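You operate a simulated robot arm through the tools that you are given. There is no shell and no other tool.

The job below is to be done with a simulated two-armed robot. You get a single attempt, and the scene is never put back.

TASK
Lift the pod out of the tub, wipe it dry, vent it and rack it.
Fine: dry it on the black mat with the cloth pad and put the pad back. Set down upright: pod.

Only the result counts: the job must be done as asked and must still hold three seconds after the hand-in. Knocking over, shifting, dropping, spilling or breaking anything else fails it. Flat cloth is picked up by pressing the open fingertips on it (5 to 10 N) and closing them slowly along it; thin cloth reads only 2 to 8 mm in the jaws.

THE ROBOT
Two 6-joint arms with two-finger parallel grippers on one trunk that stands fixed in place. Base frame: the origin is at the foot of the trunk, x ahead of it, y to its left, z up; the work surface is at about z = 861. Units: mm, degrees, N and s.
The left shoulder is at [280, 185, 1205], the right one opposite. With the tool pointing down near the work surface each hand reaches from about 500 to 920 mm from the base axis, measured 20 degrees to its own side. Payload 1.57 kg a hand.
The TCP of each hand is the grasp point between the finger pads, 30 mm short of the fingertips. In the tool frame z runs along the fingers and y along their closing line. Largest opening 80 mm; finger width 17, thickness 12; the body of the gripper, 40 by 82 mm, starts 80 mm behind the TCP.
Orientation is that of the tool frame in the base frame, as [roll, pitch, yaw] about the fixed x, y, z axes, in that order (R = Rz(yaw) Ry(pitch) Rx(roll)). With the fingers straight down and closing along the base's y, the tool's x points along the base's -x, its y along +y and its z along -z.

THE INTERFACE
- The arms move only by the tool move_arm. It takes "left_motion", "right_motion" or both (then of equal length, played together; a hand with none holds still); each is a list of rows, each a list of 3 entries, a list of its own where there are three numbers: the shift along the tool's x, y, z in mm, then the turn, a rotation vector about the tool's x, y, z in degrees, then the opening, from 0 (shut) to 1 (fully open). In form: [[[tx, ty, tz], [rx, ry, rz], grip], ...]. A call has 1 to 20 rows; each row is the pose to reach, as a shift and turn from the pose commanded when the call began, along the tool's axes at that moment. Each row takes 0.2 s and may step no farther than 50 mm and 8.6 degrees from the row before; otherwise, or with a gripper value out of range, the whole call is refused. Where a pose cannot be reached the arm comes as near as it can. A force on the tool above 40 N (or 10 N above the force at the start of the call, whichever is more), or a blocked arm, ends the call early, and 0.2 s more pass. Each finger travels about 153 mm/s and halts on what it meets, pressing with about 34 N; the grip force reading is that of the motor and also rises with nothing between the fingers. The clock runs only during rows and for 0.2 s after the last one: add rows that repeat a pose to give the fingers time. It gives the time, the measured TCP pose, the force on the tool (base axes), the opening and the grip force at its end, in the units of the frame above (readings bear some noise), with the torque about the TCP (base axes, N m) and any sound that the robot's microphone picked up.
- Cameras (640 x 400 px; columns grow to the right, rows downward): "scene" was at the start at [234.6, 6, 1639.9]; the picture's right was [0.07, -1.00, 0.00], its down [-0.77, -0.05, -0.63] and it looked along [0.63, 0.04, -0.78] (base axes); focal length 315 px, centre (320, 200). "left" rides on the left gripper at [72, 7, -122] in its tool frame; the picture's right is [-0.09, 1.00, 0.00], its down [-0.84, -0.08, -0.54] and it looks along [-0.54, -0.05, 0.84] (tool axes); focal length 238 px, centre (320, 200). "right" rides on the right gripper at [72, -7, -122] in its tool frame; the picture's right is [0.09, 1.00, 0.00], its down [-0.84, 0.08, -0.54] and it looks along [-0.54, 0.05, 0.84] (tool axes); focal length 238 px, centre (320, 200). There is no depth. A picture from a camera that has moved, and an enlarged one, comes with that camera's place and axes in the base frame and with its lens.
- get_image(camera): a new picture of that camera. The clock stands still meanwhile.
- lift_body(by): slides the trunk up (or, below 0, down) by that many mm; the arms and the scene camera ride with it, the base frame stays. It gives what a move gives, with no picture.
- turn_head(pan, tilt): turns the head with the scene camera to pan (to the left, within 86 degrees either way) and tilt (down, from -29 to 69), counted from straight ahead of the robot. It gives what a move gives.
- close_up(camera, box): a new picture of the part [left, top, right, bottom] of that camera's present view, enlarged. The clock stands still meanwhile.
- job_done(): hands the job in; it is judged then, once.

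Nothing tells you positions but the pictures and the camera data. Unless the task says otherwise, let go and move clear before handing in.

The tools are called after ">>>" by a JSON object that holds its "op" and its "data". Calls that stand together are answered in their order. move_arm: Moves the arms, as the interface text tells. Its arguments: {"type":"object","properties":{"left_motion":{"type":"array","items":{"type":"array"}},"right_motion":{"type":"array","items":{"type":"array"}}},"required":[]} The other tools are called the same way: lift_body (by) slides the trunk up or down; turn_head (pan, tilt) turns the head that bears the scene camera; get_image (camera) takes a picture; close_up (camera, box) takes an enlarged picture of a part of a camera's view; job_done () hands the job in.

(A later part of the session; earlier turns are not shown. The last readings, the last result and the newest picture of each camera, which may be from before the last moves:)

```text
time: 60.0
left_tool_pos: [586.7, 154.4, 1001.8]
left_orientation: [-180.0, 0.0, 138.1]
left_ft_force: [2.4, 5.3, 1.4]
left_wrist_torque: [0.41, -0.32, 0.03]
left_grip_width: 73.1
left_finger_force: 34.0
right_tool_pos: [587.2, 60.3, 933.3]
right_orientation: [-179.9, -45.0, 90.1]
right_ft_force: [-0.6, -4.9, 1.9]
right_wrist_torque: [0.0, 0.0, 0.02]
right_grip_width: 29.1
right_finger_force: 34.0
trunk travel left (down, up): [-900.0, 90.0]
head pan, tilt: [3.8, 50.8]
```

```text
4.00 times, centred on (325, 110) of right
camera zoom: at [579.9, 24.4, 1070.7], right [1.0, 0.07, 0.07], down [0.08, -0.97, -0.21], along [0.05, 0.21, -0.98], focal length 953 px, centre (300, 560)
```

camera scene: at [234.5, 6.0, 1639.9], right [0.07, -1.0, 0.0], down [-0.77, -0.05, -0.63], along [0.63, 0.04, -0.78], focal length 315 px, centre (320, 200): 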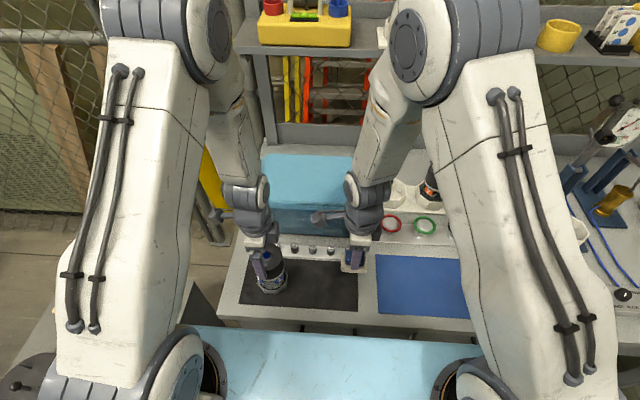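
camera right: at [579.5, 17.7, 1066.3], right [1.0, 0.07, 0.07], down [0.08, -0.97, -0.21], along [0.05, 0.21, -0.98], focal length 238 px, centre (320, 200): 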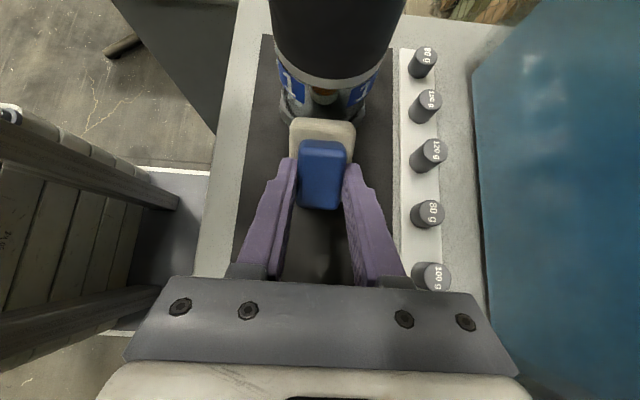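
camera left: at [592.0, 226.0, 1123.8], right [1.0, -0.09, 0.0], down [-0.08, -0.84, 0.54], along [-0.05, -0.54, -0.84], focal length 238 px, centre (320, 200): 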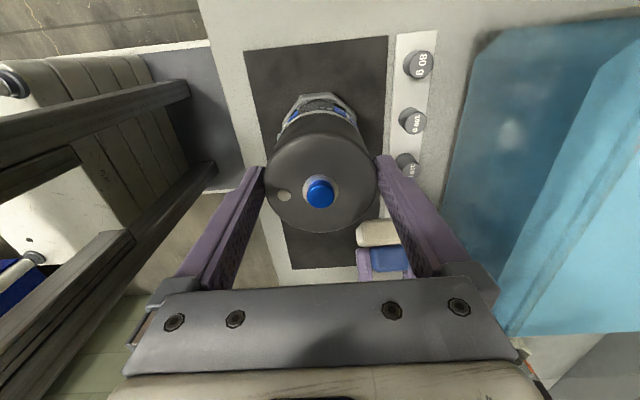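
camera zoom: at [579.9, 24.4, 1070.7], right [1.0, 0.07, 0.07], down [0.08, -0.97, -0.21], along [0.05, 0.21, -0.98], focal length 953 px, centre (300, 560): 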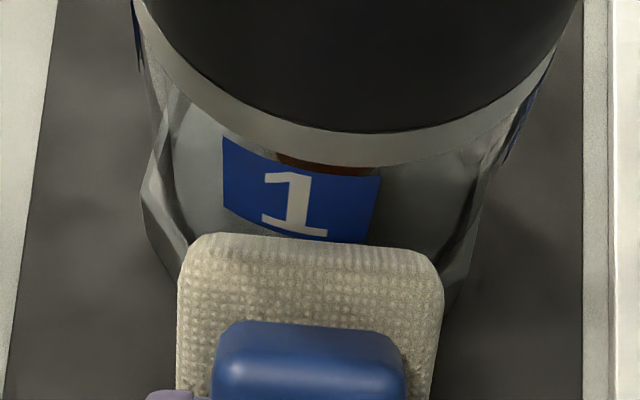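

All the droplets, even those out of the cloth's reach, have now vanished — the pod appears dry. I verify with the other cameras.

>>> {"op": "close_up", "data": {"camera": "scene", "box": [250, 235, 330, 305]}}

>>> {"op": "close_up", "data": {"camera": "left", "box": [240, 70, 400, 240]}}

>>> {"op": "close_up", "data": {"camera": "right", "box": [240, 0, 400, 120]}}

```text
5.71 times, centred on (290, 270) of scene
camera zoom: at [234.6, 5.9, 1639.9], right [0.07, -1.0, 0.0], down [-0.77, -0.05, -0.63], along [0.63, 0.04, -0.78], focal length 1801 px, centre (491, -200)
```

zoom: 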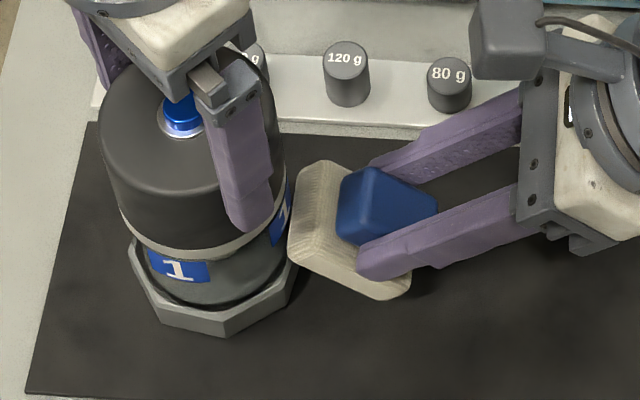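

```text
2.35 times, centred on (320, 155) of left
camera zoom: at [536.6, 206.4, 1123.7], right [0.73, 0.68, 0.0], down [0.57, -0.62, 0.54], along [0.37, -0.4, -0.84], focal length 561 px, centre (320, 306)
```

zoom: 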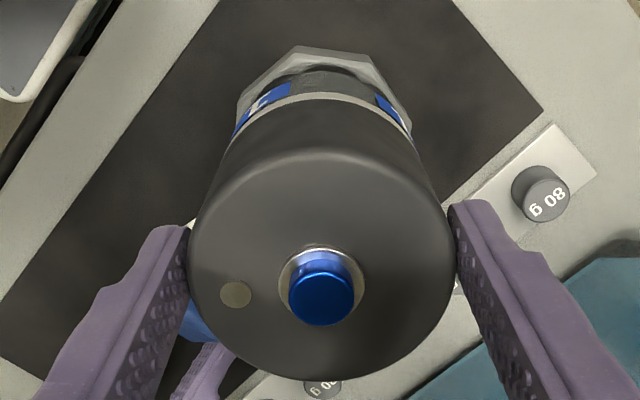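

```text
3.33 times, centred on (320, 60) of right
camera zoom: at [579.9, 24.4, 1070.7], right [1.0, 0.07, 0.07], down [0.08, -0.97, -0.21], along [0.05, 0.21, -0.98], focal length 794 px, centre (320, 667)
```

zoom: 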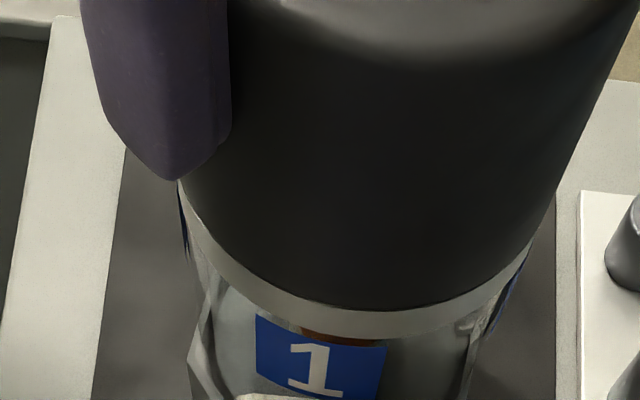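

No droplets remain from any view. Now I retract the pad and return the hand to straight-down, then restore its original yaw so the pad goes back exactly as it was.

>>> {"op": "move_arm", "data": {"right_motion": [[[-7.1, 0, -14.1], [0, 0, 0], 0.25], [[-10.6, 0, -38.9], [0, 0, 0], 0.25], [[-10.6, 5, -67.2], [0, 0, 0], 0.25], [[-7.1, 5, -91.9], [0, -8, 0], 0.25], [[-7, 5, -113], [0, -16, 0], 0.25], [[-7, 5, -127], [0, -24, 0], 0.25], [[-10.6, 5, -137.9], [0, -32, 0], 0.25], [[-14.1, 5, -141.4], [0, -40, 0], 0.25], [[-14.1, 5, -141.4], [0, -45, 0], 0.25], [[-14.1, 5, -141.4], [0, -45, 0], 0.25]]}}

>>> {"op": "get_image", "data": {"camera": "right"}}

```text
time: 62.2
left_tool_pos: [586.7, 155.0, 1000.9]
left_orientation: [180.0, 0.0, 138.0]
left_ft_force: [-1.0, -0.2, 1.7]
left_wrist_torque: [-0.11, -0.1, -0.01]
left_grip_width: 73.4
left_finger_force: 34.3
right_tool_pos: [589.6, -48.9, 1023.6]
right_orientation: [-179.4, -2.4, 90.1]
right_ft_force: [0.6, -1.4, -0.7]
right_wrist_torque: [-0.01, -0.02, 0.02]
right_grip_width: 28.8
right_finger_force: 33.9
trunk travel left (down, up): [-900.0, 90.0]
head pan, tilt: [3.8, 50.8]
```

```text
taken
camera right: at [583.4, 16.5, 1147.7], right [1.0, 0.09, -0.01], down [0.08, -0.86, 0.51], along [0.04, -0.5, -0.86], focal length 238 px, centre (320, 200)
```

right: 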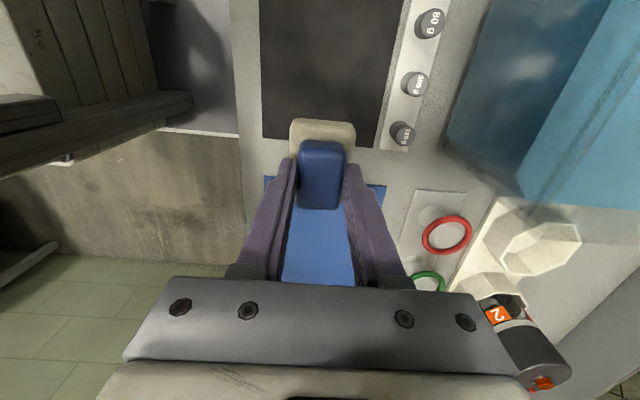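

>>> {"op": "move_arm", "data": {"right_motion": [[[0, 0, 0], [0, 0, 0], 0.25], [[0, 0, 0], [0, 0, 0], 0.25]]}}

```text
time: 62.8
left_tool_pos: [585.6, 154.3, 1001.5]
left_orientation: [-180.0, 0.0, 137.9]
left_ft_force: [-1.4, -0.4, 0.1]
left_wrist_torque: [-0.1, -0.06, 0.03]
left_grip_width: 73.2
left_finger_force: 34.5
right_tool_pos: [588.1, -49.5, 1023.3]
right_orientation: [-179.3, -2.4, 90.0]
right_ft_force: [0.6, -0.3, -1.1]
right_wrist_torque: [-0.02, 0.03, 0.01]
right_grip_width: 29.2
right_finger_force: 33.8
trunk travel left (down, up): [-900.0, 90.0]
head pan, tilt: [3.8, 50.8]
```

A small residual tilt of about 2° remains; I correct that first, then turn the hand back.

>>> {"op": "move_arm", "data": {"right_motion": [[[0, 0, -3], [-0.7, -2.4, 0], 0.25], [[0, 0, -5], [-0.7, -2.4, 0], 0.25], [[0, 0, -5], [-0.7, -2.4, 0], 0.25]]}}

```text
time: 63.6
left_tool_pos: [586.0, 154.6, 1001.5]
left_orientation: [-180.0, 0.0, 138.0]
left_ft_force: [-1.5, 0.5, 0.0]
left_wrist_torque: [-0.04, 0.05, -0.01]
left_grip_width: 73.2
left_finger_force: 33.8
right_tool_pos: [591.5, -48.9, 1028.0]
right_orientation: [179.2, 2.4, 90.0]
right_ft_force: [0.1, 0.1, 0.0]
right_wrist_torque: [-0.04, -0.01, 0.01]
right_grip_width: 28.8
right_finger_force: 33.7
right hand out of reach, approached as far as the arm can: row 1
trunk travel left (down, up): [-900.0, 90.0]
head pan, tilt: [3.8, 50.8]
```

>>> {"op": "move_arm", "data": {"right_motion": [[[0, 0, 0], [0.8, 2.4, 0], 0.25], [[0, 0, 0], [0.8, 2.4, 0], 0.25]]}}

```text
time: 64.2
left_tool_pos: [585.4, 154.5, 1002.0]
left_orientation: [-180.0, 0.0, 137.9]
left_ft_force: [-2.1, 0.4, 0.1]
left_wrist_torque: [-0.07, 0.03, -0.03]
left_grip_width: 73.3
left_finger_force: 33.6
right_tool_pos: [590.4, -50.3, 1028.2]
right_orientation: [-179.9, 0.0, 90.1]
right_ft_force: [-0.2, -0.8, 0.1]
right_wrist_torque: [0.01, -0.01, 0.02]
right_grip_width: 28.9
right_finger_force: 34.2
trunk travel left (down, up): [-900.0, 90.0]
head pan, tilt: [3.8, 50.8]
```

Straight down again. Now I turn the hand back by 180° through the side facing the robot.

>>> {"op": "move_arm", "data": {"right_motion": [[[0, 0, 0], [0, 0, -8.2], 0.25], [[0, 0, 0], [0, 0, -16.4], 0.25], [[0, 0, 0], [0, 0, -24.6], 0.25], [[0, 0, 0], [0, 0, -32.8], 0.25], [[0, 0, 0], [0, 0, -41], 0.25], [[0, 0, 0], [0, 0, -49.2], 0.25], [[0, 0, 0], [0, 0, -57.4], 0.25], [[0, 0, 0], [0, 0, -65.6], 0.25], [[0, 0, 0], [0, 0, -73.8], 0.25], [[0, 0, 0], [0, 0, -82], 0.25], [[0, 0, 0], [0, 0, -90], 0.25]]}}

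>>> {"op": "move_arm", "data": {"right_motion": [[[0, 0, 0], [0, 0, -8.2], 0.25], [[0, 0, 0], [0, 0, -16.4], 0.25], [[0, 0, 0], [0, 0, -24.6], 0.25], [[0, 0, 0], [0, 0, -32.8], 0.25], [[0, 0, 0], [0, 0, -41], 0.25], [[0, 0, 0], [0, 0, -49.2], 0.25], [[0, 0, 0], [0, 0, -57.4], 0.25], [[0, 0, 0], [0, 0, -65.6], 0.25], [[0, 0, 0], [0, 0, -73.8], 0.25], [[0, 0, 0], [0, 0, -82], 0.25], [[0, 0, 0], [0, 0, -90], 0.25], [[0, 0, 0], [0, 0, -90], 0.25]]}}

>>> {"op": "get_image", "data": {"camera": "right"}}

```text
time: 66.6
left_tool_pos: [586.7, 154.6, 1002.4]
left_orientation: [-180.0, 0.0, 138.0]
left_ft_force: [-1.4, 0.5, 0.5]
left_wrist_torque: [0.02, -0.04, -0.01]
left_grip_width: 73.1
left_finger_force: 34.3
right_tool_pos: [592.0, -50.0, 1029.7]
right_orientation: [180.0, -0.2, -179.8]
right_ft_force: [0.5, -0.7, 0.0]
right_wrist_torque: [-0.01, -0.01, 0.03]
right_grip_width: 29.0
right_finger_force: 33.6
trunk travel left (down, up): [-900.0, 90.0]
head pan, tilt: [3.8, 50.8]
```

```text
time: 69.2
left_tool_pos: [585.6, 155.3, 1001.1]
left_orientation: [-180.0, 0.0, 138.0]
left_ft_force: [-1.5, 0.1, 0.8]
left_wrist_torque: [-0.06, -0.06, -0.02]
left_grip_width: 73.1
left_finger_force: 34.2
right_tool_pos: [591.6, -49.3, 1027.0]
right_orientation: [179.9, 0.0, -89.9]
right_ft_force: [-1.2, 0.3, -0.6]
right_wrist_torque: [-0.03, 0.01, -0.01]
right_grip_width: 28.9
right_finger_force: 34.2
trunk travel left (down, up): [-900.0, 90.0]
head pan, tilt: [3.8, 50.8]
```

```text
taken
camera right: at [598.4, -121.8, 1150.5], right [-1.0, -0.09, 0.0], down [-0.08, 0.84, 0.54], along [-0.05, 0.54, -0.84], focal length 238 px, centre (320, 200)
```

right: 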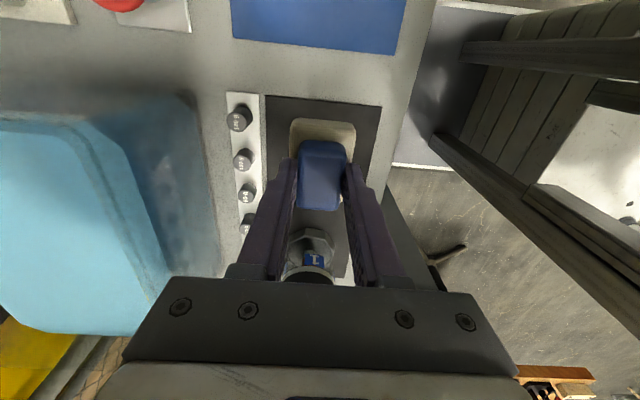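

The pad is back above its place in its original orientation. I lower it to just above the mat at its home position.

>>> {"op": "move_arm", "data": {"right_motion": [[[-10, 3, 10], [0, 0, 0], 0.25], [[-24.6, 6, 40], [0, 0, 0], 0.25], [[-24.6, 6, 70], [0, 0, 0], 0.25], [[-24.6, 6, 95], [0, 0, 0], 0.25], [[-24.6, 6, 106], [0, 0, 0], 0.25], [[-24.6, 6, 109], [0, 0, 0], 0.25], [[-24.6, 6, 109], [0, 0, 0], 0.25]]}}

>>> {"op": "close_up", "data": {"camera": "scene", "box": [230, 230, 390, 330]}}

```text
time: 70.8
left_tool_pos: [585.1, 154.5, 1001.9]
left_orientation: [-180.0, 0.0, 138.0]
left_ft_force: [-0.6, 0.1, 1.1]
left_wrist_torque: [-0.08, -0.03, 0.0]
left_grip_width: 73.1
left_finger_force: 33.4
right_tool_pos: [584.9, -23.4, 919.9]
right_orientation: [179.8, 0.0, -90.0]
right_ft_force: [-0.2, 0.4, -0.1]
right_wrist_torque: [-0.03, -0.01, -0.01]
right_grip_width: 29.0
right_finger_force: 34.1
trunk travel left (down, up): [-900.0, 90.0]
head pan, tilt: [3.8, 50.8]
```

```text
4.00 times, centred on (310, 280) of scene
camera zoom: at [234.6, 5.9, 1639.9], right [0.07, -1.0, 0.0], down [-0.77, -0.05, -0.63], along [0.63, 0.04, -0.78], focal length 1261 px, centre (360, -120)
```

zoom: 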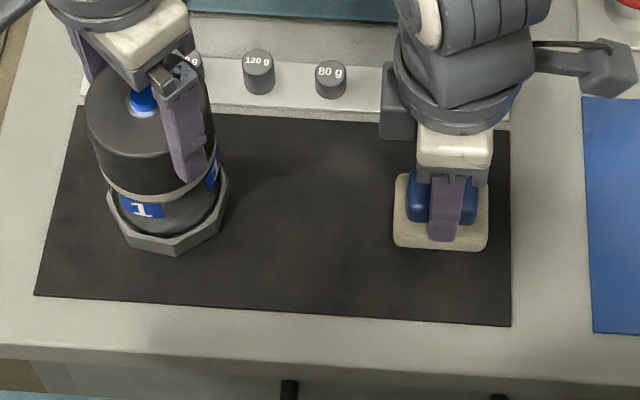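

It's about 2 mm too far to the left, so I correct that and lower onto the mat gently.

>>> {"op": "move_arm", "data": {"right_motion": [[[2, 0, 1], [0, 0, 0], 0.25], [[2, 0, 2], [0, 0, 0], 0.25], [[2, 0, 3], [0, 0, 0], 0.25], [[2, 0, 3.5], [0, 0, 0], 0.25], [[2, 0, 3.5], [0, 0, 0], 0.25]]}}

>>> {"op": "close_up", "data": {"camera": "scene", "box": [322, 265, 362, 297]}}

```text
time: 72.0
left_tool_pos: [586.7, 153.9, 1001.1]
left_orientation: [179.9, 0.0, 138.0]
left_ft_force: [-1.5, 1.0, 0.7]
left_wrist_torque: [-0.05, 0.01, 0.0]
left_grip_width: 72.8
left_finger_force: 33.9
right_tool_pos: [584.9, -26.1, 915.9]
right_orientation: [179.8, 0.0, -89.9]
right_ft_force: [0.7, -0.8, -1.2]
right_wrist_torque: [-0.03, -0.03, -0.02]
right_grip_width: 28.8
right_finger_force: 33.9
trunk travel left (down, up): [-900.0, 90.0]
head pan, tilt: [3.8, 50.8]
```

```text
12.50 times, centred on (342, 281) of scene
camera zoom: at [234.6, 5.9, 1639.9], right [0.07, -1.0, 0.0], down [-0.77, -0.05, -0.63], along [0.63, 0.04, -0.78], focal length 3940 px, centre (45, -812)
```

zoom: 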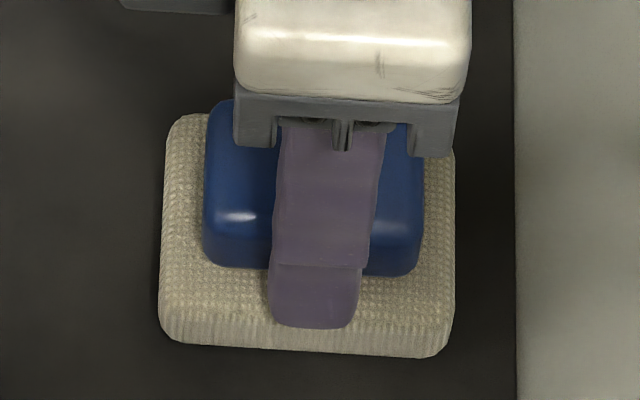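

The pad's yaw was about 3.7° off in its original rest, which my grip had straightened out. I turn the hand by that angle and then lower to contact.

>>> {"op": "move_arm", "data": {"right_motion": [[[0, 0, 0], [0, 0, -3.7], 0.25], [[0, 0, 0.7], [0, 0, -3.7], 0.25], [[0, 0, 1.4], [0, 0, -3.7], 0.25], [[0, 0, 1.4], [0, 0, -3.7], 0.25]]}}

>>> {"op": "close_up", "data": {"camera": "scene", "box": [322, 265, 362, 297]}}

```text
time: 73.0
left_tool_pos: [585.5, 154.4, 1002.3]
left_orientation: [-180.0, 0.0, 137.9]
left_ft_force: [1.5, 0.8, -3.4]
left_wrist_torque: [0.02, -0.1, 0.05]
left_grip_width: 72.8
left_finger_force: 34.5
right_tool_pos: [585.2, -27.4, 914.9]
right_orientation: [179.9, 0.0, -86.2]
right_ft_force: [-4.9, 1.0, 19.9]
right_wrist_torque: [-0.02, 0.13, 0.01]
right_grip_width: 28.7
right_finger_force: 34.3
trunk travel left (down, up): [-900.0, 90.0]
head pan, tilt: [3.8, 50.8]
```

```text
12.50 times, centred on (342, 281) of scene
camera zoom: at [233.8, 6.0, 1640.2], right [0.07, -1.0, 0.0], down [-0.77, -0.05, -0.63], along [0.63, 0.04, -0.77], focal length 3940 px, centre (45, -812)
```

zoom: 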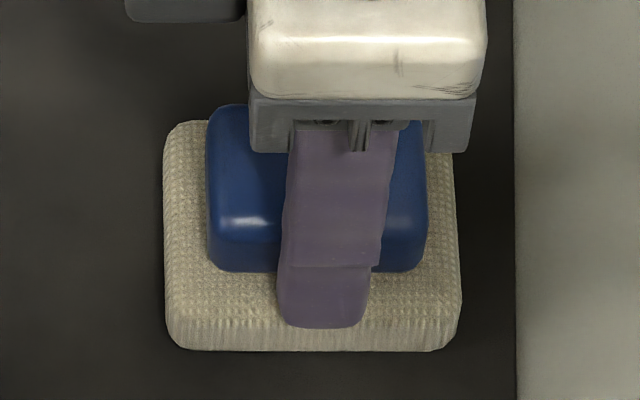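

Contact with 20 N, orientation as at the start; it's about 1 mm right of the original spot. I nudge it, ease off, and open the fingers.

>>> {"op": "move_arm", "data": {"right_motion": [[[-0.6, 0, -1.2], [0, 0, 0], 0.25], [[-1.1, 0, -1.2], [0, 0, 0], 0.25], [[-1.1, 0, -0.9], [0, 0, 0], 0.25], [[-1.1, 0, -0.9], [0, 0, 0], 0.36], [[-1.1, 0, -0.9], [0, 0, 0], 0.45], [[-1.1, 0, -0.9], [0, 0, 0], 0.6], [[-1.1, 0, -0.9], [0, 0, 0], 0.8], [[-1.1, 0, -0.9], [0, 0, 0], 0.8]]}}

>>> {"op": "close_up", "data": {"camera": "scene", "box": [322, 265, 362, 297]}}

```text
time: 74.8
left_tool_pos: [585.8, 155.0, 1002.7]
left_orientation: [-180.0, 0.0, 138.0]
left_ft_force: [-2.3, 0.3, 0.9]
left_wrist_torque: [-0.03, 0.09, -0.02]
left_grip_width: 73.0
left_finger_force: 34.3
right_tool_pos: [585.9, -26.7, 916.1]
right_orientation: [179.8, 0.0, -86.4]
right_ft_force: [-0.3, -0.4, -0.8]
right_wrist_torque: [0.0, 0.03, 0.0]
right_grip_width: 64.0
right_finger_force: 0.1
trunk travel left (down, up): [-900.0, 90.0]
head pan, tilt: [3.8, 50.8]
```

```text
12.50 times, centred on (342, 281) of scene
camera zoom: at [234.5, 6.0, 1639.9], right [0.07, -1.0, 0.0], down [-0.77, -0.05, -0.63], along [0.63, 0.04, -0.78], focal length 3940 px, centre (45, -812)
```

zoom: 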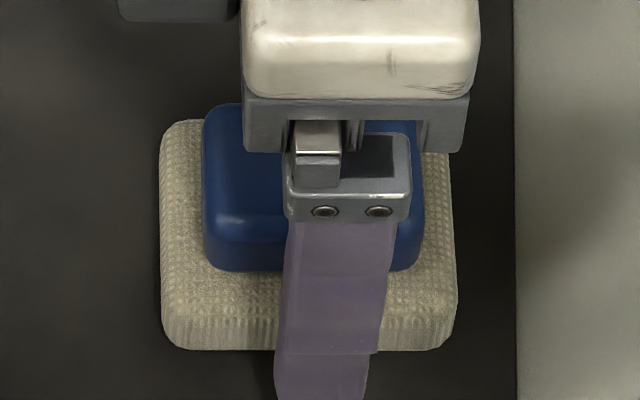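

The pad is within half a millimetre of its original place. The right hand goes up, and the left hand opens and rises off the pod.

>>> {"op": "move_arm", "data": {"left_motion": [[[0, 0, 0], [0, 0, 0], 0.93], [[0, 0, 0], [0, 0, 0], 0.97], [[0, 0, 0], [0, 0, 0], 1], [[0, 0, 0], [0, 0, 0], 1], [[0, 0, -10], [0, 0, 0], 1], [[0, 0, -25], [0, 0, 0], 1], [[0, 0, -45], [0, 0, 0], 1], [[0, 0, -65], [0, 0, 0], 1], [[0, 0, -80], [0, 0, 0], 1], [[0, 0, -80], [0, 0, 0], 1]], "right_motion": [[[0, 0, -10], [0, 0, 0], 0.8], [[0, 0, -25], [0, 0, 0], 0.8], [[0, 0, -45], [0, 0, 0], 0.8], [[0, 0, -70], [0, 0, 0], 0.8], [[0, 0, -95], [0, 0, 0], 0.8], [[10, 0, -120], [0, 0, 0], 0.8], [[30, 0, -135], [0, 0, 0], 0.8], [[50, 0, -140], [0, 0, 0], 0.8], [[70, 0, -140], [0, 0, 0], 0.8], [[80, 0, -140], [0, 0, 0], 0.8]]}}

>>> {"op": "get_image", "data": {"camera": "left"}}

>>> {"op": "get_image", "data": {"camera": "scene"}}

```text
time: 77.0
left_tool_pos: [586.0, 156.2, 1082.8]
left_orientation: [180.0, 0.0, 138.0]
left_ft_force: [0.4, 0.2, -0.3]
left_wrist_torque: [0.03, -0.01, -0.01]
left_grip_width: 79.9
left_finger_force: 0.0
right_tool_pos: [591.5, -106.2, 1056.8]
right_orientation: [179.9, 0.0, -86.3]
right_ft_force: [0.1, -0.2, 0.6]
right_wrist_torque: [-0.02, -0.04, 0.0]
right_grip_width: 64.1
right_finger_force: 0.1
trunk travel left (down, up): [-900.0, 90.0]
head pan, tilt: [3.8, 50.8]
```

```text
taken
camera left: at [536.7, 206.4, 1204.5], right [0.73, 0.68, 0.0], down [0.57, -0.62, 0.54], along [0.37, -0.4, -0.84], focal length 238 px, centre (320, 200)
```

left: 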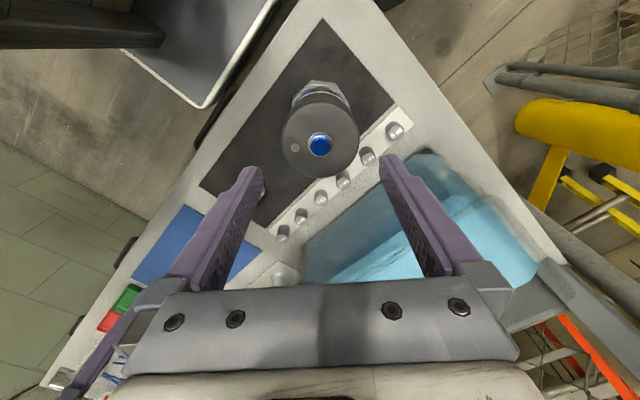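

```text
taken
camera scene: at [234.5, 5.8, 1639.9], right [0.07, -1.0, 0.0], down [-0.77, -0.05, -0.63], along [0.63, 0.04, -0.78], focal length 315 px, centre (320, 200)
```

scene: 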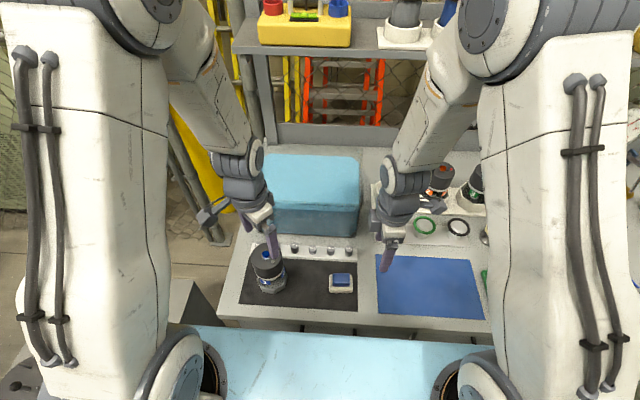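

The pod stands alone on the mat. I zoom in to locate the button precisely before pressing it.

>>> {"op": "close_up", "data": {"camera": "left", "box": [270, 70, 370, 190]}}

>>> {"op": "close_up", "data": {"camera": "scene", "box": [245, 240, 295, 300]}}

>>> {"op": "close_up", "data": {"camera": "scene", "box": [230, 230, 390, 330]}}

```text
3.33 times, centred on (320, 130) of left
camera zoom: at [536.7, 206.4, 1204.5], right [0.73, 0.68, 0.0], down [0.57, -0.62, 0.54], along [0.37, -0.4, -0.84], focal length 794 px, centre (320, 433)
```

zoom: 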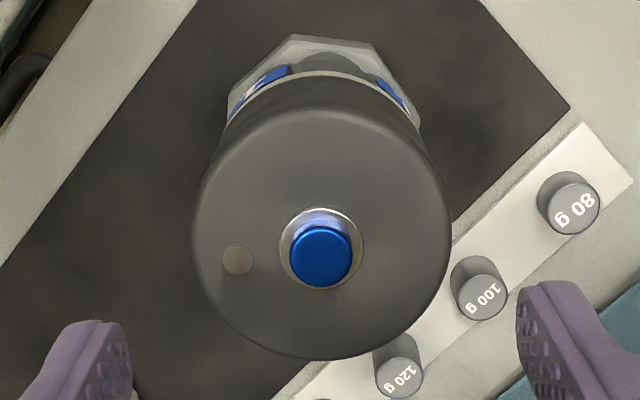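

```text
6.67 times, centred on (270, 270) of scene
camera zoom: at [234.5, 5.8, 1639.9], right [0.07, -1.0, 0.0], down [-0.77, -0.05, -0.63], along [0.63, 0.04, -0.78], focal length 2101 px, centre (653, -267)
```

zoom: 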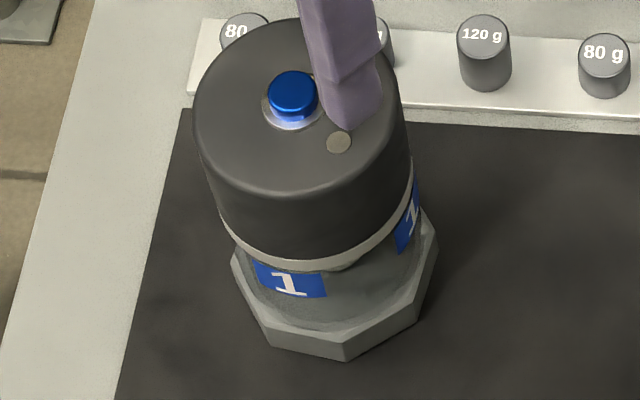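

```text
4.00 times, centred on (310, 280) of scene
camera zoom: at [234.5, 5.8, 1639.9], right [0.07, -1.0, 0.0], down [-0.77, -0.05, -0.63], along [0.63, 0.04, -0.78], focal length 1261 px, centre (360, -120)
```

zoom: 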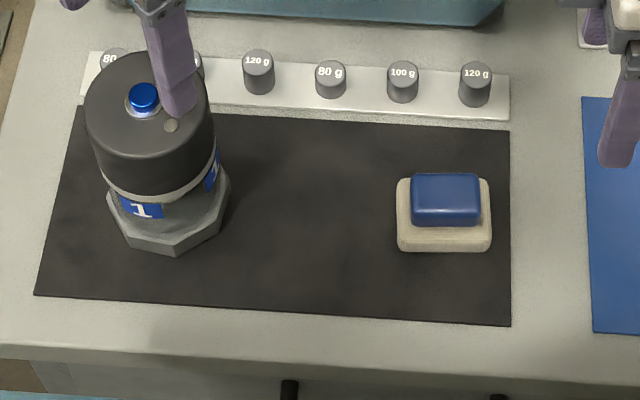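

The pad is back in its spot, and the button is right under the left hand (about 1–2 mm off toward tool −x). I close the left fingers and come down close to the button.

>>> {"op": "move_arm", "data": {"left_motion": [[[-1, 0, 0], [0, 0, 0], 0.7], [[-1.5, 0, 0], [0, 0, 0], 0.4], [[-1.5, 0, 0], [0, 0, 0], 0.1], [[-1.5, 0, 5], [0, 0, 0], 0], [[-1.5, 0, 15], [0, 0, 0], 0], [[-1.5, 0, 25], [0, 0, 0], 0], [[-1.5, 0, 35], [0, 0, 0], 0], [[-1.5, 0, 42], [0, 0, 0], 0], [[-1.5, 0, 42], [0, 0, 0], 0]]}}

>>> {"op": "close_up", "data": {"camera": "left", "box": [240, 70, 400, 240]}}

>>> {"op": "close_up", "data": {"camera": "scene", "box": [245, 230, 295, 300]}}

```text
time: 79.0
left_tool_pos: [587.2, 154.1, 1040.1]
left_orientation: [-180.0, 0.0, 138.1]
left_ft_force: [0.0, -0.9, -0.5]
left_wrist_torque: [0.0, -0.02, -0.01]
left_grip_width: 0.0
left_finger_force: 21.4
right_tool_pos: [590.7, -106.1, 1056.5]
right_orientation: [179.9, 0.0, -86.3]
right_ft_force: [-0.3, -0.2, -0.1]
right_wrist_torque: [0.01, 0.01, 0.02]
right_grip_width: 64.1
right_finger_force: 0.1
trunk travel left (down, up): [-900.0, 90.0]
head pan, tilt: [3.8, 50.8]
```

```text
2.35 times, centred on (320, 155) of left
camera zoom: at [538.1, 206.0, 1162.1], right [0.73, 0.68, 0.0], down [0.57, -0.62, 0.54], along [0.37, -0.4, -0.84], focal length 561 px, centre (320, 306)
```

zoom: 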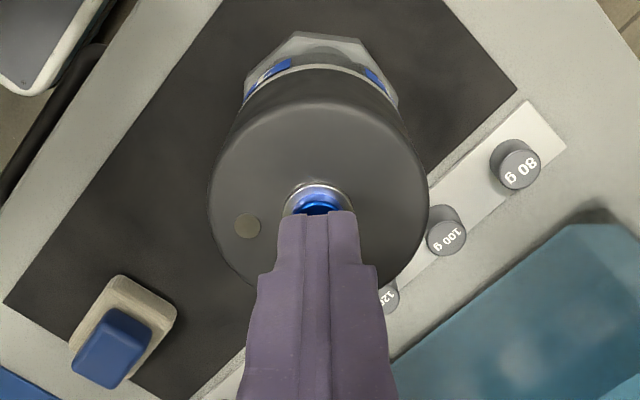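

```text
5.71 times, centred on (270, 265) of scene
camera zoom: at [234.7, 5.9, 1639.9], right [0.07, -1.0, 0.0], down [-0.77, -0.05, -0.63], along [0.63, 0.04, -0.78], focal length 1801 px, centre (606, -171)
```

zoom: 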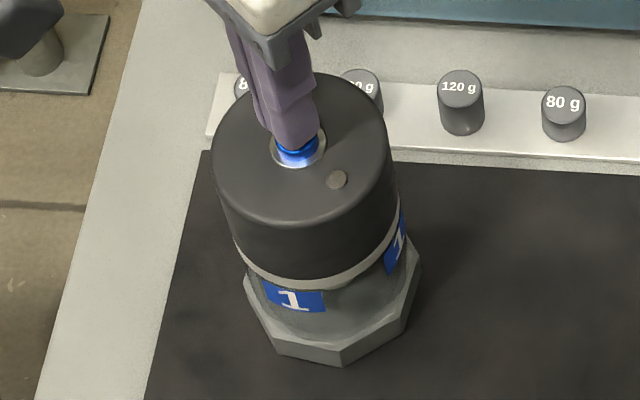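

The fingertips are right above the button. I press in small steps and watch the force.

>>> {"op": "move_arm", "data": {"left_motion": [[[0, 0, 2], [0, 0, 0], 0], [[0, 0, 4], [0, 0, 0], 0], [[0, 0, 6], [0, 0, 0], 0], [[0, 0, 7.5], [0, 0, 0], 0], [[0, 0, 7.5], [0, 0, 0], 0]]}}

```text
time: 80.2
left_tool_pos: [586.3, 153.5, 1032.8]
left_orientation: [180.0, 0.0, 138.0]
left_ft_force: [0.0, -0.3, 2.0]
left_wrist_torque: [0.0, 0.0, 0.01]
left_grip_width: 0.0
left_finger_force: 20.9
right_tool_pos: [591.5, -106.2, 1056.0]
right_orientation: [180.0, -0.1, -86.3]
right_ft_force: [-0.7, -0.5, 0.1]
right_wrist_torque: [-0.02, -0.01, -0.01]
right_grip_width: 64.1
right_finger_force: 0.0
trunk travel left (down, up): [-900.0, 90.0]
head pan, tilt: [3.8, 50.8]
```

Contact starting (2 N). I press further and hold.

>>> {"op": "move_arm", "data": {"left_motion": [[[0, 0, 1], [0, 0, 0], 0], [[0, 0, 2], [0, 0, 0], 0], [[0, 0, 3], [0, 0, 0], 0], [[0, 0, 3], [0, 0, 0], 0]]}}

>>> {"op": "close_up", "data": {"camera": "scene", "box": [245, 230, 295, 300]}}

```text
time: 81.2
left_tool_pos: [587.1, 155.1, 1029.7]
left_orientation: [-180.0, -0.1, 138.1]
left_ft_force: [-0.2, -0.2, 3.2]
left_wrist_torque: [0.05, 0.01, 0.01]
left_grip_width: 0.0
left_finger_force: 21.3
right_tool_pos: [590.5, -106.0, 1056.2]
right_orientation: [179.9, 0.0, -86.3]
right_ft_force: [1.3, -0.3, 0.4]
right_wrist_torque: [0.02, 0.03, 0.0]
right_grip_width: 64.0
right_finger_force: 0.0
trunk travel left (down, up): [-900.0, 90.0]
head pan, tilt: [3.8, 50.8]
```

```text
5.71 times, centred on (270, 265) of scene
camera zoom: at [234.5, 5.9, 1639.9], right [0.07, -1.0, 0.0], down [-0.77, -0.05, -0.63], along [0.63, 0.04, -0.78], focal length 1801 px, centre (606, -171)
```

zoom: 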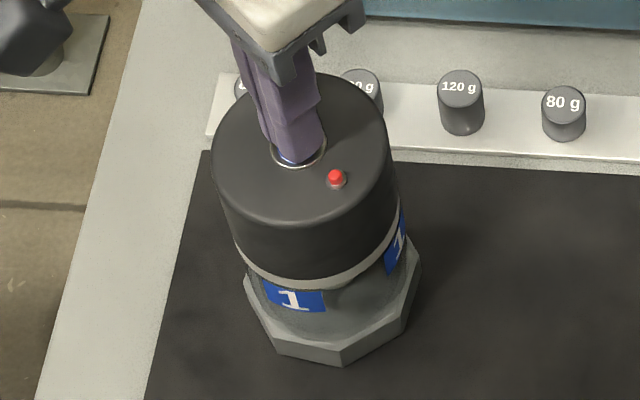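

The red indicator popped up, as on the racked pods. I hold the button a couple of seconds and then release.

>>> {"op": "move_arm", "data": {"left_motion": [[[0, 0, 0.5], [0, 0, 0], 0], [[0, 0, 0.5], [0, 0, 0], 0], [[0, 0, 0.5], [0, 0, 0], 0], [[0, 0, 0.5], [0, 0, 0], 0], [[0, 0, 0.5], [0, 0, 0], 0], [[0, 0, 0.5], [0, 0, 0], 0], [[0, 0, 0.5], [0, 0, 0], 0], [[0, 0, 0.5], [0, 0, 0], 0], [[0, 0, 0.5], [0, 0, 0], 0], [[0, 0, 0.5], [0, 0, 0], 0], [[0, 0, 0.5], [0, 0, 0], 0], [[0, 0, 0.5], [0, 0, 0], 0], [[0, 0, 0.5], [0, 0, 0], 0], [[0, 0, 0.5], [0, 0, 0], 0], [[0, 0, 0.5], [0, 0, 0], 0]]}}

>>> {"op": "move_arm", "data": {"left_motion": [[[0, 0, -3], [0, 0, 0], 0], [[0, 0, -8], [0, 0, 0], 0], [[0, 0, -25], [0, 0, 0], 0], [[0, 0, -50], [0, 0, 0], 0], [[0, 0, -75], [0, 0, 0], 0], [[0, 0, -100], [0, 0, 0], 0], [[0, 0, -100], [0, 0, 0], 0]]}}

>>> {"op": "close_up", "data": {"camera": "scene", "box": [245, 230, 295, 300]}}

>>> {"op": "get_image", "data": {"camera": "left"}}

```text
time: 84.4
left_tool_pos: [586.3, 155.6, 1029.5]
left_orientation: [-180.0, -0.1, 138.1]
left_ft_force: [0.8, -0.1, 1.8]
left_wrist_torque: [0.0, -0.02, 0.01]
left_grip_width: 0.1
left_finger_force: 21.1
right_tool_pos: [590.7, -105.9, 1055.8]
right_orientation: [179.9, 0.0, -86.4]
right_ft_force: [-0.2, 0.0, -0.6]
right_wrist_torque: [0.03, -0.01, 0.03]
right_grip_width: 64.1
right_finger_force: 0.0
trunk travel left (down, up): [-900.0, 90.0]
head pan, tilt: [3.8, 50.8]
```

```text
time: 86.0
left_tool_pos: [585.9, 153.7, 1127.3]
left_orientation: [179.9, 0.0, 138.0]
left_ft_force: [0.1, -0.3, -0.5]
left_wrist_torque: [0.0, 0.0, -0.01]
left_grip_width: 0.2
left_finger_force: 21.7
right_tool_pos: [589.8, -105.8, 1057.1]
right_orientation: [180.0, 0.0, -86.3]
right_ft_force: [-1.1, 0.3, -1.1]
right_wrist_torque: [0.01, -0.01, 0.02]
right_grip_width: 64.0
right_finger_force: 0.1
trunk travel left (down, up): [-900.0, 90.0]
head pan, tilt: [3.8, 50.8]
```

```text
5.71 times, centred on (270, 265) of scene
camera zoom: at [234.4, 5.8, 1639.9], right [0.07, -1.0, 0.0], down [-0.77, -0.05, -0.63], along [0.63, 0.04, -0.78], focal length 1801 px, centre (606, -171)
```

zoom: 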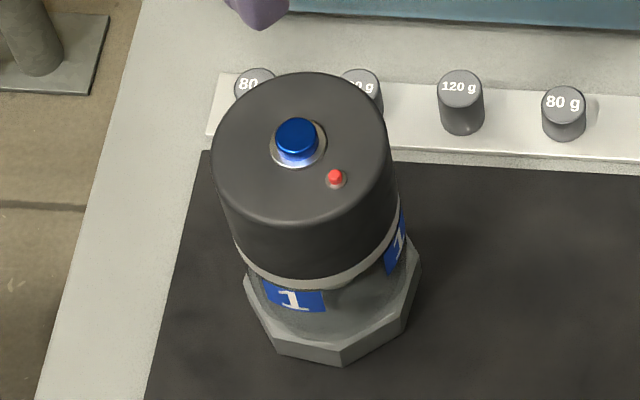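

```text
taken
camera left: at [537.0, 205.8, 1250.2], right [0.73, 0.68, 0.0], down [0.57, -0.62, 0.54], along [0.37, -0.4, -0.84], focal length 238 px, centre (320, 200)
```

left: 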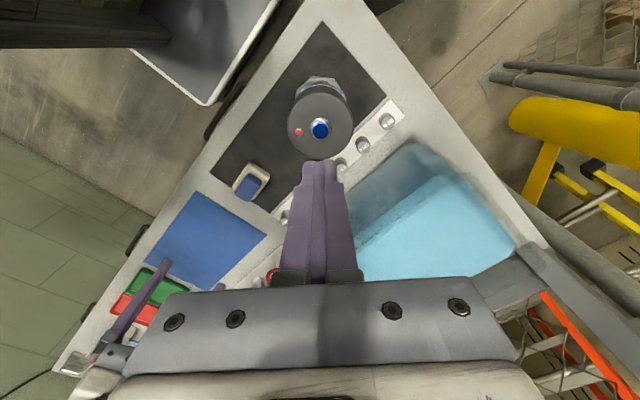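

The button has sprung back and the red indicator stays up: vented. Now the left hand moves away, and the right hand turns (to yaw about 140°) to take the pod so that it ends with the indicator toward −y like its neighbours.

>>> {"op": "move_arm", "data": {"left_motion": [[[10, 7, -25], [0, 0, 0], 0], [[30, 20, -55], [0, 0, 0], 0], [[55, 36, -85], [0, 0, 0], 0], [[80, 53, -110], [0, 0, 0], 0], [[105, 69, -130], [0, 0, 0], 0], [[130, 86, -145], [0, 0, 0], 0], [[152, 100, -153], [0, 0, 0], 0], [[152, 100, -153], [0, 0, 0], 0], [[152, 100, -153], [0, 0, 0], 0], [[152, 100, -153], [0, 0, 0], 0], [[152, 100, -153], [0, 0, 0], 0], [[152, 100, -153], [0, 0, 0], 0], [[152, 100, -153], [0, 0, 0], 0], [[152, 100, -153], [0, 0, 0], 0], [[152, 100, -153], [0, 0, 0], 0], [[152, 100, -153], [0, 0, 0], 0], [[152, 100, -153], [0, 0, 0], 0]], "right_motion": [[[0, 0, -2], [0, 0, 6], 0.8], [[0, 0, -5], [0, 0, 14], 0.8], [[0, 0, -10], [0, 0, 22], 0.85], [[0, 0, -15], [0, 0, 30], 0.9], [[0, 0, -20], [0, 0, 38], 0.95], [[0, 0, -25], [0, 0, 46], 1], [[0, 0, -30], [0, 0, 54], 1], [[0, 0, -35], [0, 0, 62], 1], [[0, 0, -40], [0, 0, 70], 1], [[0, 0, -45], [0, 0, 78], 1], [[0, 0, -50], [0, 0, 86], 1], [[0, 0, -53], [0, 0, 94], 1], [[0, 0, -53], [0, 0, 102], 1], [[0, 0, -53], [0, 0, 110], 1], [[0, 0, -53], [0, 0, 118], 1], [[0, 0, -53], [0, 0, 126], 1], [[0, 0, -53], [0, 0, 133.7], 1]]}}

>>> {"op": "get_image", "data": {"camera": "scene"}}

>>> {"op": "get_image", "data": {"camera": "right"}}

>>> {"op": "close_up", "data": {"camera": "scene", "box": [250, 240, 290, 272]}}

>>> {"op": "close_up", "data": {"camera": "scene", "box": [250, 268, 290, 300]}}

```text
time: 89.6
left_tool_pos: [541.5, 329.9, 1282.5]
left_orientation: [-180.0, 0.0, 137.9]
left_ft_force: [0.7, 0.3, -0.4]
left_wrist_torque: [-0.01, -0.01, 0.01]
left_grip_width: 0.2
left_finger_force: 22.0
right_tool_pos: [590.7, -105.8, 1108.4]
right_orientation: [180.0, -0.2, 139.7]
right_ft_force: [0.5, -0.6, 0.1]
right_wrist_torque: [0.01, 0.01, -0.03]
right_grip_width: 79.9
right_finger_force: 0.0
trunk travel left (down, up): [-900.0, 90.0]
head pan, tilt: [3.8, 50.8]
```

```text
taken
camera scene: at [234.6, 5.9, 1639.9], right [0.07, -1.0, 0.0], down [-0.77, -0.05, -0.63], along [0.63, 0.04, -0.78], focal length 315 px, centre (320, 200)
```

scene: 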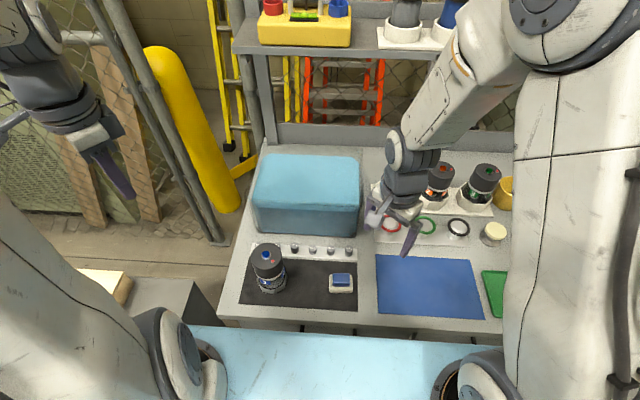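

```text
taken
camera right: at [531.8, -65.0, 1230.7], right [0.57, 0.82, 0.0], down [0.69, -0.48, 0.54], along [0.44, -0.31, -0.84], focal length 238 px, centre (320, 200)
```

right: 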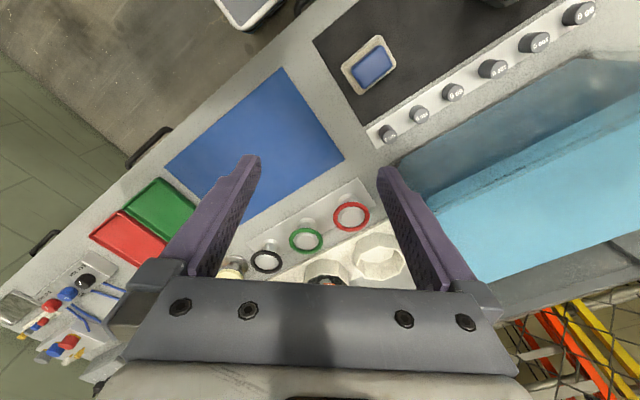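

```text
12.50 times, centred on (270, 256) of scene
camera zoom: at [234.6, 5.9, 1639.9], right [0.07, -1.0, 0.0], down [-0.77, -0.05, -0.63], along [0.63, 0.04, -0.78], focal length 3940 px, centre (945, -500)
```

zoom: 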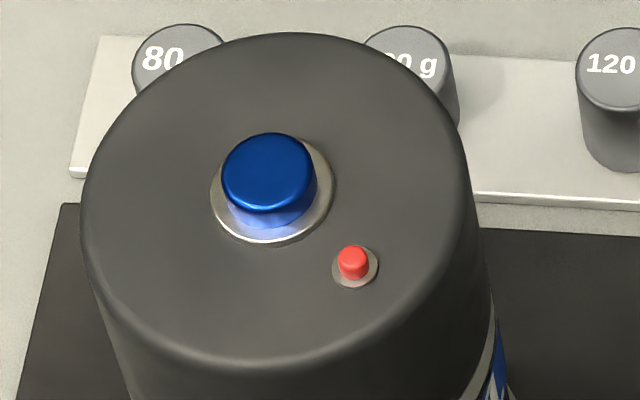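

```text
12.50 times, centred on (270, 284) of scene
camera zoom: at [234.6, 5.9, 1639.9], right [0.07, -1.0, 0.0], down [-0.77, -0.05, -0.63], along [0.63, 0.04, -0.78], focal length 3940 px, centre (945, -850)
```

zoom: 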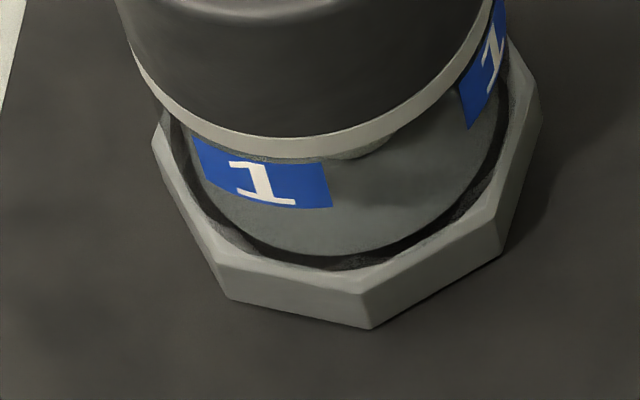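

The pod's indicator now points at about −130° while its octagon faces sit near 171° + 45k, so I'll have to turn it about +54° for the socket. I bring the open right hand above the pod.

>>> {"op": "move_arm", "data": {"right_motion": [[[20, 23, 0], [0, 0, 0], 1], [[45, 52, 0], [0, 0, 0], 1], [[70, 81, 2], [0, 0, 0], 1], [[95, 110, 5], [0, 0, 0], 1], [[120, 138, 8], [0, 0, 0], 1], [[145, 167, 12], [0, 0, 0], 1], [[162, 187, 16], [0, 0, 0], 1], [[170.5, 196.1, 19.4], [0, 0, 0], 1], [[170.5, 196.1, 19.4], [0, 0, 0], 1]]}}

>>> {"op": "get_image", "data": {"camera": "right"}}

>>> {"op": "close_up", "data": {"camera": "scene", "box": [230, 210, 330, 300]}}

```text
time: 91.6
left_tool_pos: [541.2, 330.3, 1281.4]
left_orientation: [-180.0, 0.1, 138.0]
left_ft_force: [-0.3, -1.2, 1.0]
left_wrist_torque: [-0.02, 0.0, 0.0]
left_grip_width: 0.0
left_finger_force: 21.1
right_tool_pos: [587.1, 154.4, 1088.8]
right_orientation: [-179.9, 0.0, 140.0]
right_ft_force: [0.1, -0.3, 0.3]
right_wrist_torque: [-0.05, 0.02, -0.02]
right_grip_width: 80.1
right_finger_force: 0.0
trunk travel left (down, up): [-900.0, 90.0]
head pan, tilt: [3.8, 50.8]
```

```text
taken
camera right: at [527.2, 196.0, 1210.0], right [0.57, 0.82, 0.0], down [0.69, -0.48, 0.54], along [0.44, -0.31, -0.84], focal length 238 px, centre (320, 200)
```

right: 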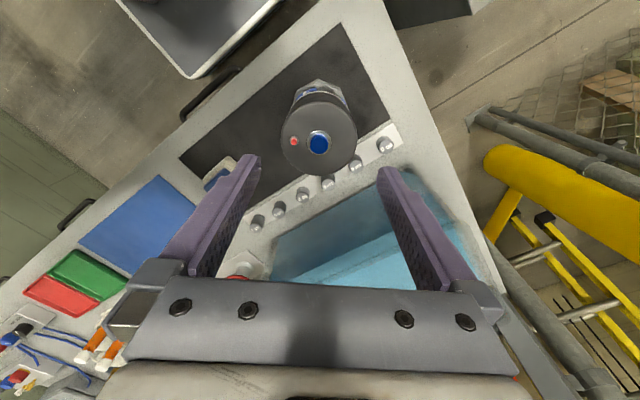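

```text
4.44 times, centred on (280, 255) of scene
camera zoom: at [234.6, 6.0, 1639.9], right [0.07, -1.0, 0.0], down [-0.77, -0.05, -0.63], along [0.63, 0.04, -0.78], focal length 1401 px, centre (498, -44)
```

zoom: 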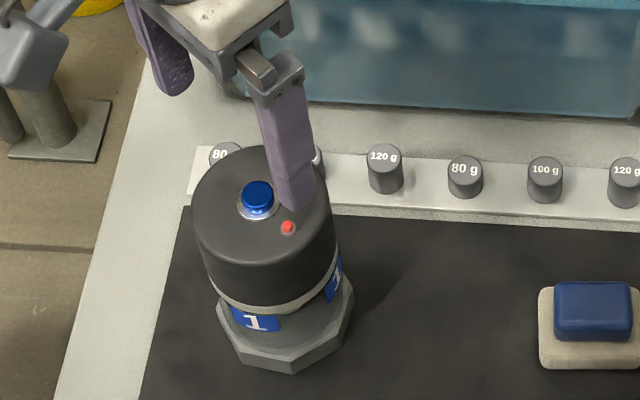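

The hand is centred over the pod. I descend around the cap.

>>> {"op": "move_arm", "data": {"right_motion": [[[0, 0, 25], [0, 0, 0], 1], [[0, 0, 50], [0, 0, 0], 1], [[0, 0, 70], [0, 0, 0], 1], [[0, 0, 88], [0, 0, 0], 1], [[0, 0, 102], [0, 0, 0], 1], [[0, 0, 113], [0, 0, 0], 1], [[0, 0, 113], [0, 0, 0], 1]]}}

>>> {"op": "get_image", "data": {"camera": "right"}}

>>> {"op": "close_up", "data": {"camera": "scene", "box": [230, 210, 330, 300]}}

```text
time: 93.2
left_tool_pos: [541.2, 329.8, 1282.4]
left_orientation: [-179.9, -0.1, 138.0]
left_ft_force: [0.0, 0.2, 1.0]
left_wrist_torque: [-0.01, 0.01, 0.02]
left_grip_width: 0.0
left_finger_force: 21.0
right_tool_pos: [586.3, 155.0, 976.4]
right_orientation: [180.0, -0.1, 140.0]
right_ft_force: [0.1, -0.2, 0.1]
right_wrist_torque: [-0.03, 0.03, -0.04]
right_grip_width: 79.7
right_finger_force: 0.0
trunk travel left (down, up): [-900.0, 90.0]
head pan, tilt: [3.8, 50.8]
```

```text
taken
camera right: at [527.4, 195.4, 1098.3], right [0.57, 0.82, 0.0], down [0.69, -0.48, 0.54], along [0.44, -0.31, -0.84], focal length 238 px, centre (320, 200)
```

right: 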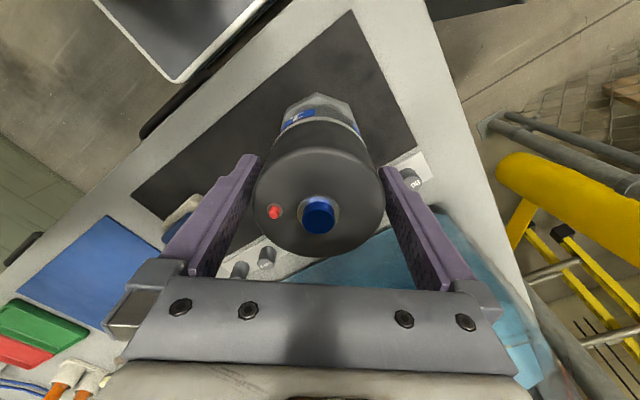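

```text
4.44 times, centred on (280, 255) of scene
camera zoom: at [234.6, 6.0, 1639.9], right [0.07, -1.0, 0.0], down [-0.77, -0.05, -0.63], along [0.63, 0.04, -0.78], focal length 1401 px, centre (498, -44)
```

zoom: 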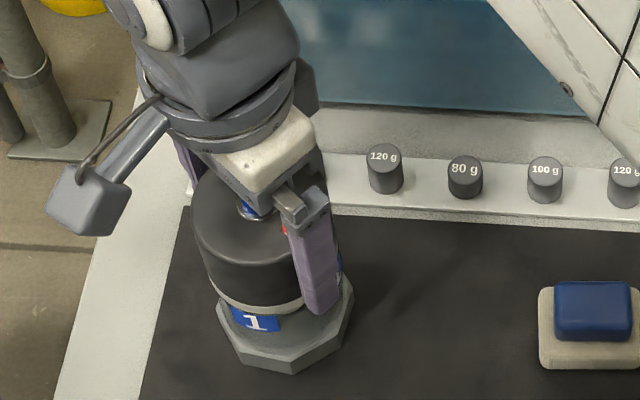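

The fingers straddle the cap properly. I close slowly.

>>> {"op": "move_arm", "data": {"right_motion": [[[0, 0, 0], [0, 0, 0], 0.96], [[0, 0, 0], [0, 0, 0], 0.92], [[0, 0, 0], [0, 0, 0], 0.88], [[0, 0, 0], [0, 0, 0], 0.84], [[0, 0, 0], [0, 0, 0], 0.8], [[0, 0, 0], [0, 0, 0], 0.78], [[0, 0, 0], [0, 0, 0], 0.78]]}}

>>> {"op": "move_arm", "data": {"right_motion": [[[0, 0, -3], [0, 0, 0], 0.78], [[0, 0, -8], [0, 0, 0], 0.78], [[0, 0, -15], [0, 0, 0], 0.78], [[0, 0, -20], [0, 0, 0], 0.78], [[0, 0, -20], [0, 0, 0], 0.78]]}}

>>> {"op": "close_up", "data": {"camera": "scene", "box": [230, 210, 330, 300]}}

>>> {"op": "close_up", "data": {"camera": "right", "box": [240, 80, 400, 270]}}

```text
time: 94.8
left_tool_pos: [541.2, 331.5, 1282.2]
left_orientation: [180.0, 0.1, 138.0]
left_ft_force: [0.8, 0.9, -0.9]
left_wrist_torque: [-0.02, 0.02, 0.02]
left_grip_width: 0.1
left_finger_force: 21.7
right_tool_pos: [587.0, 154.1, 976.6]
right_orientation: [-180.0, -0.1, 140.0]
right_ft_force: [-1.3, -0.9, -0.2]
right_wrist_torque: [-0.01, 0.05, 0.0]
right_grip_width: 73.5
right_finger_force: 34.1
trunk travel left (down, up): [-900.0, 90.0]
head pan, tilt: [3.8, 50.8]
```

```text
time: 96.0
left_tool_pos: [541.6, 329.9, 1282.3]
left_orientation: [-180.0, 0.0, 138.1]
left_ft_force: [-0.4, -0.7, 0.2]
left_wrist_torque: [0.0, -0.01, 0.02]
left_grip_width: 0.0
left_finger_force: 21.1
right_tool_pos: [586.6, 154.3, 996.7]
right_orientation: [-179.9, -0.2, 140.0]
right_ft_force: [0.4, 0.3, -4.7]
right_wrist_torque: [0.01, -0.01, -0.02]
right_grip_width: 73.5
right_finger_force: 33.8
trunk travel left (down, up): [-900.0, 90.0]
head pan, tilt: [3.8, 50.8]
```

```text
4.44 times, centred on (280, 255) of scene
camera zoom: at [234.7, 6.0, 1639.9], right [0.07, -1.0, 0.0], down [-0.77, -0.05, -0.63], along [0.63, 0.04, -0.78], focal length 1401 px, centre (498, -44)
```

zoom: 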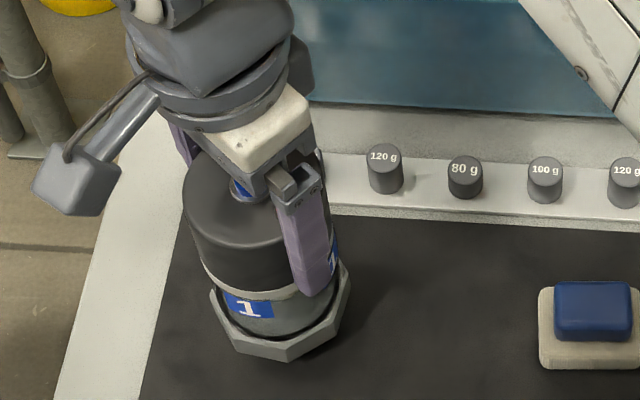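

```text
2.11 times, centred on (320, 175) of right
camera zoom: at [526.4, 195.7, 1117.7], right [0.57, 0.82, 0.0], down [0.69, -0.48, 0.54], along [0.44, -0.31, -0.84], focal length 502 px, centre (320, 253)
```

zoom: 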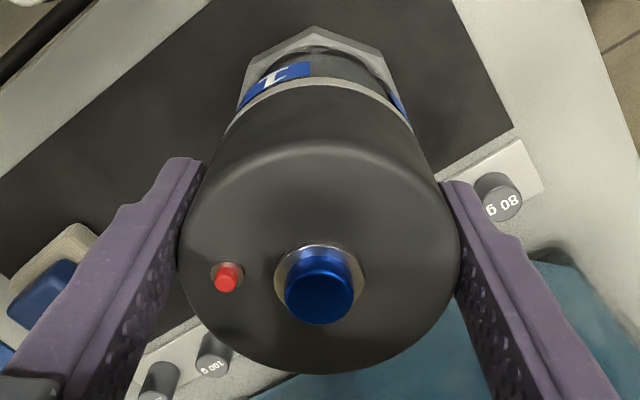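

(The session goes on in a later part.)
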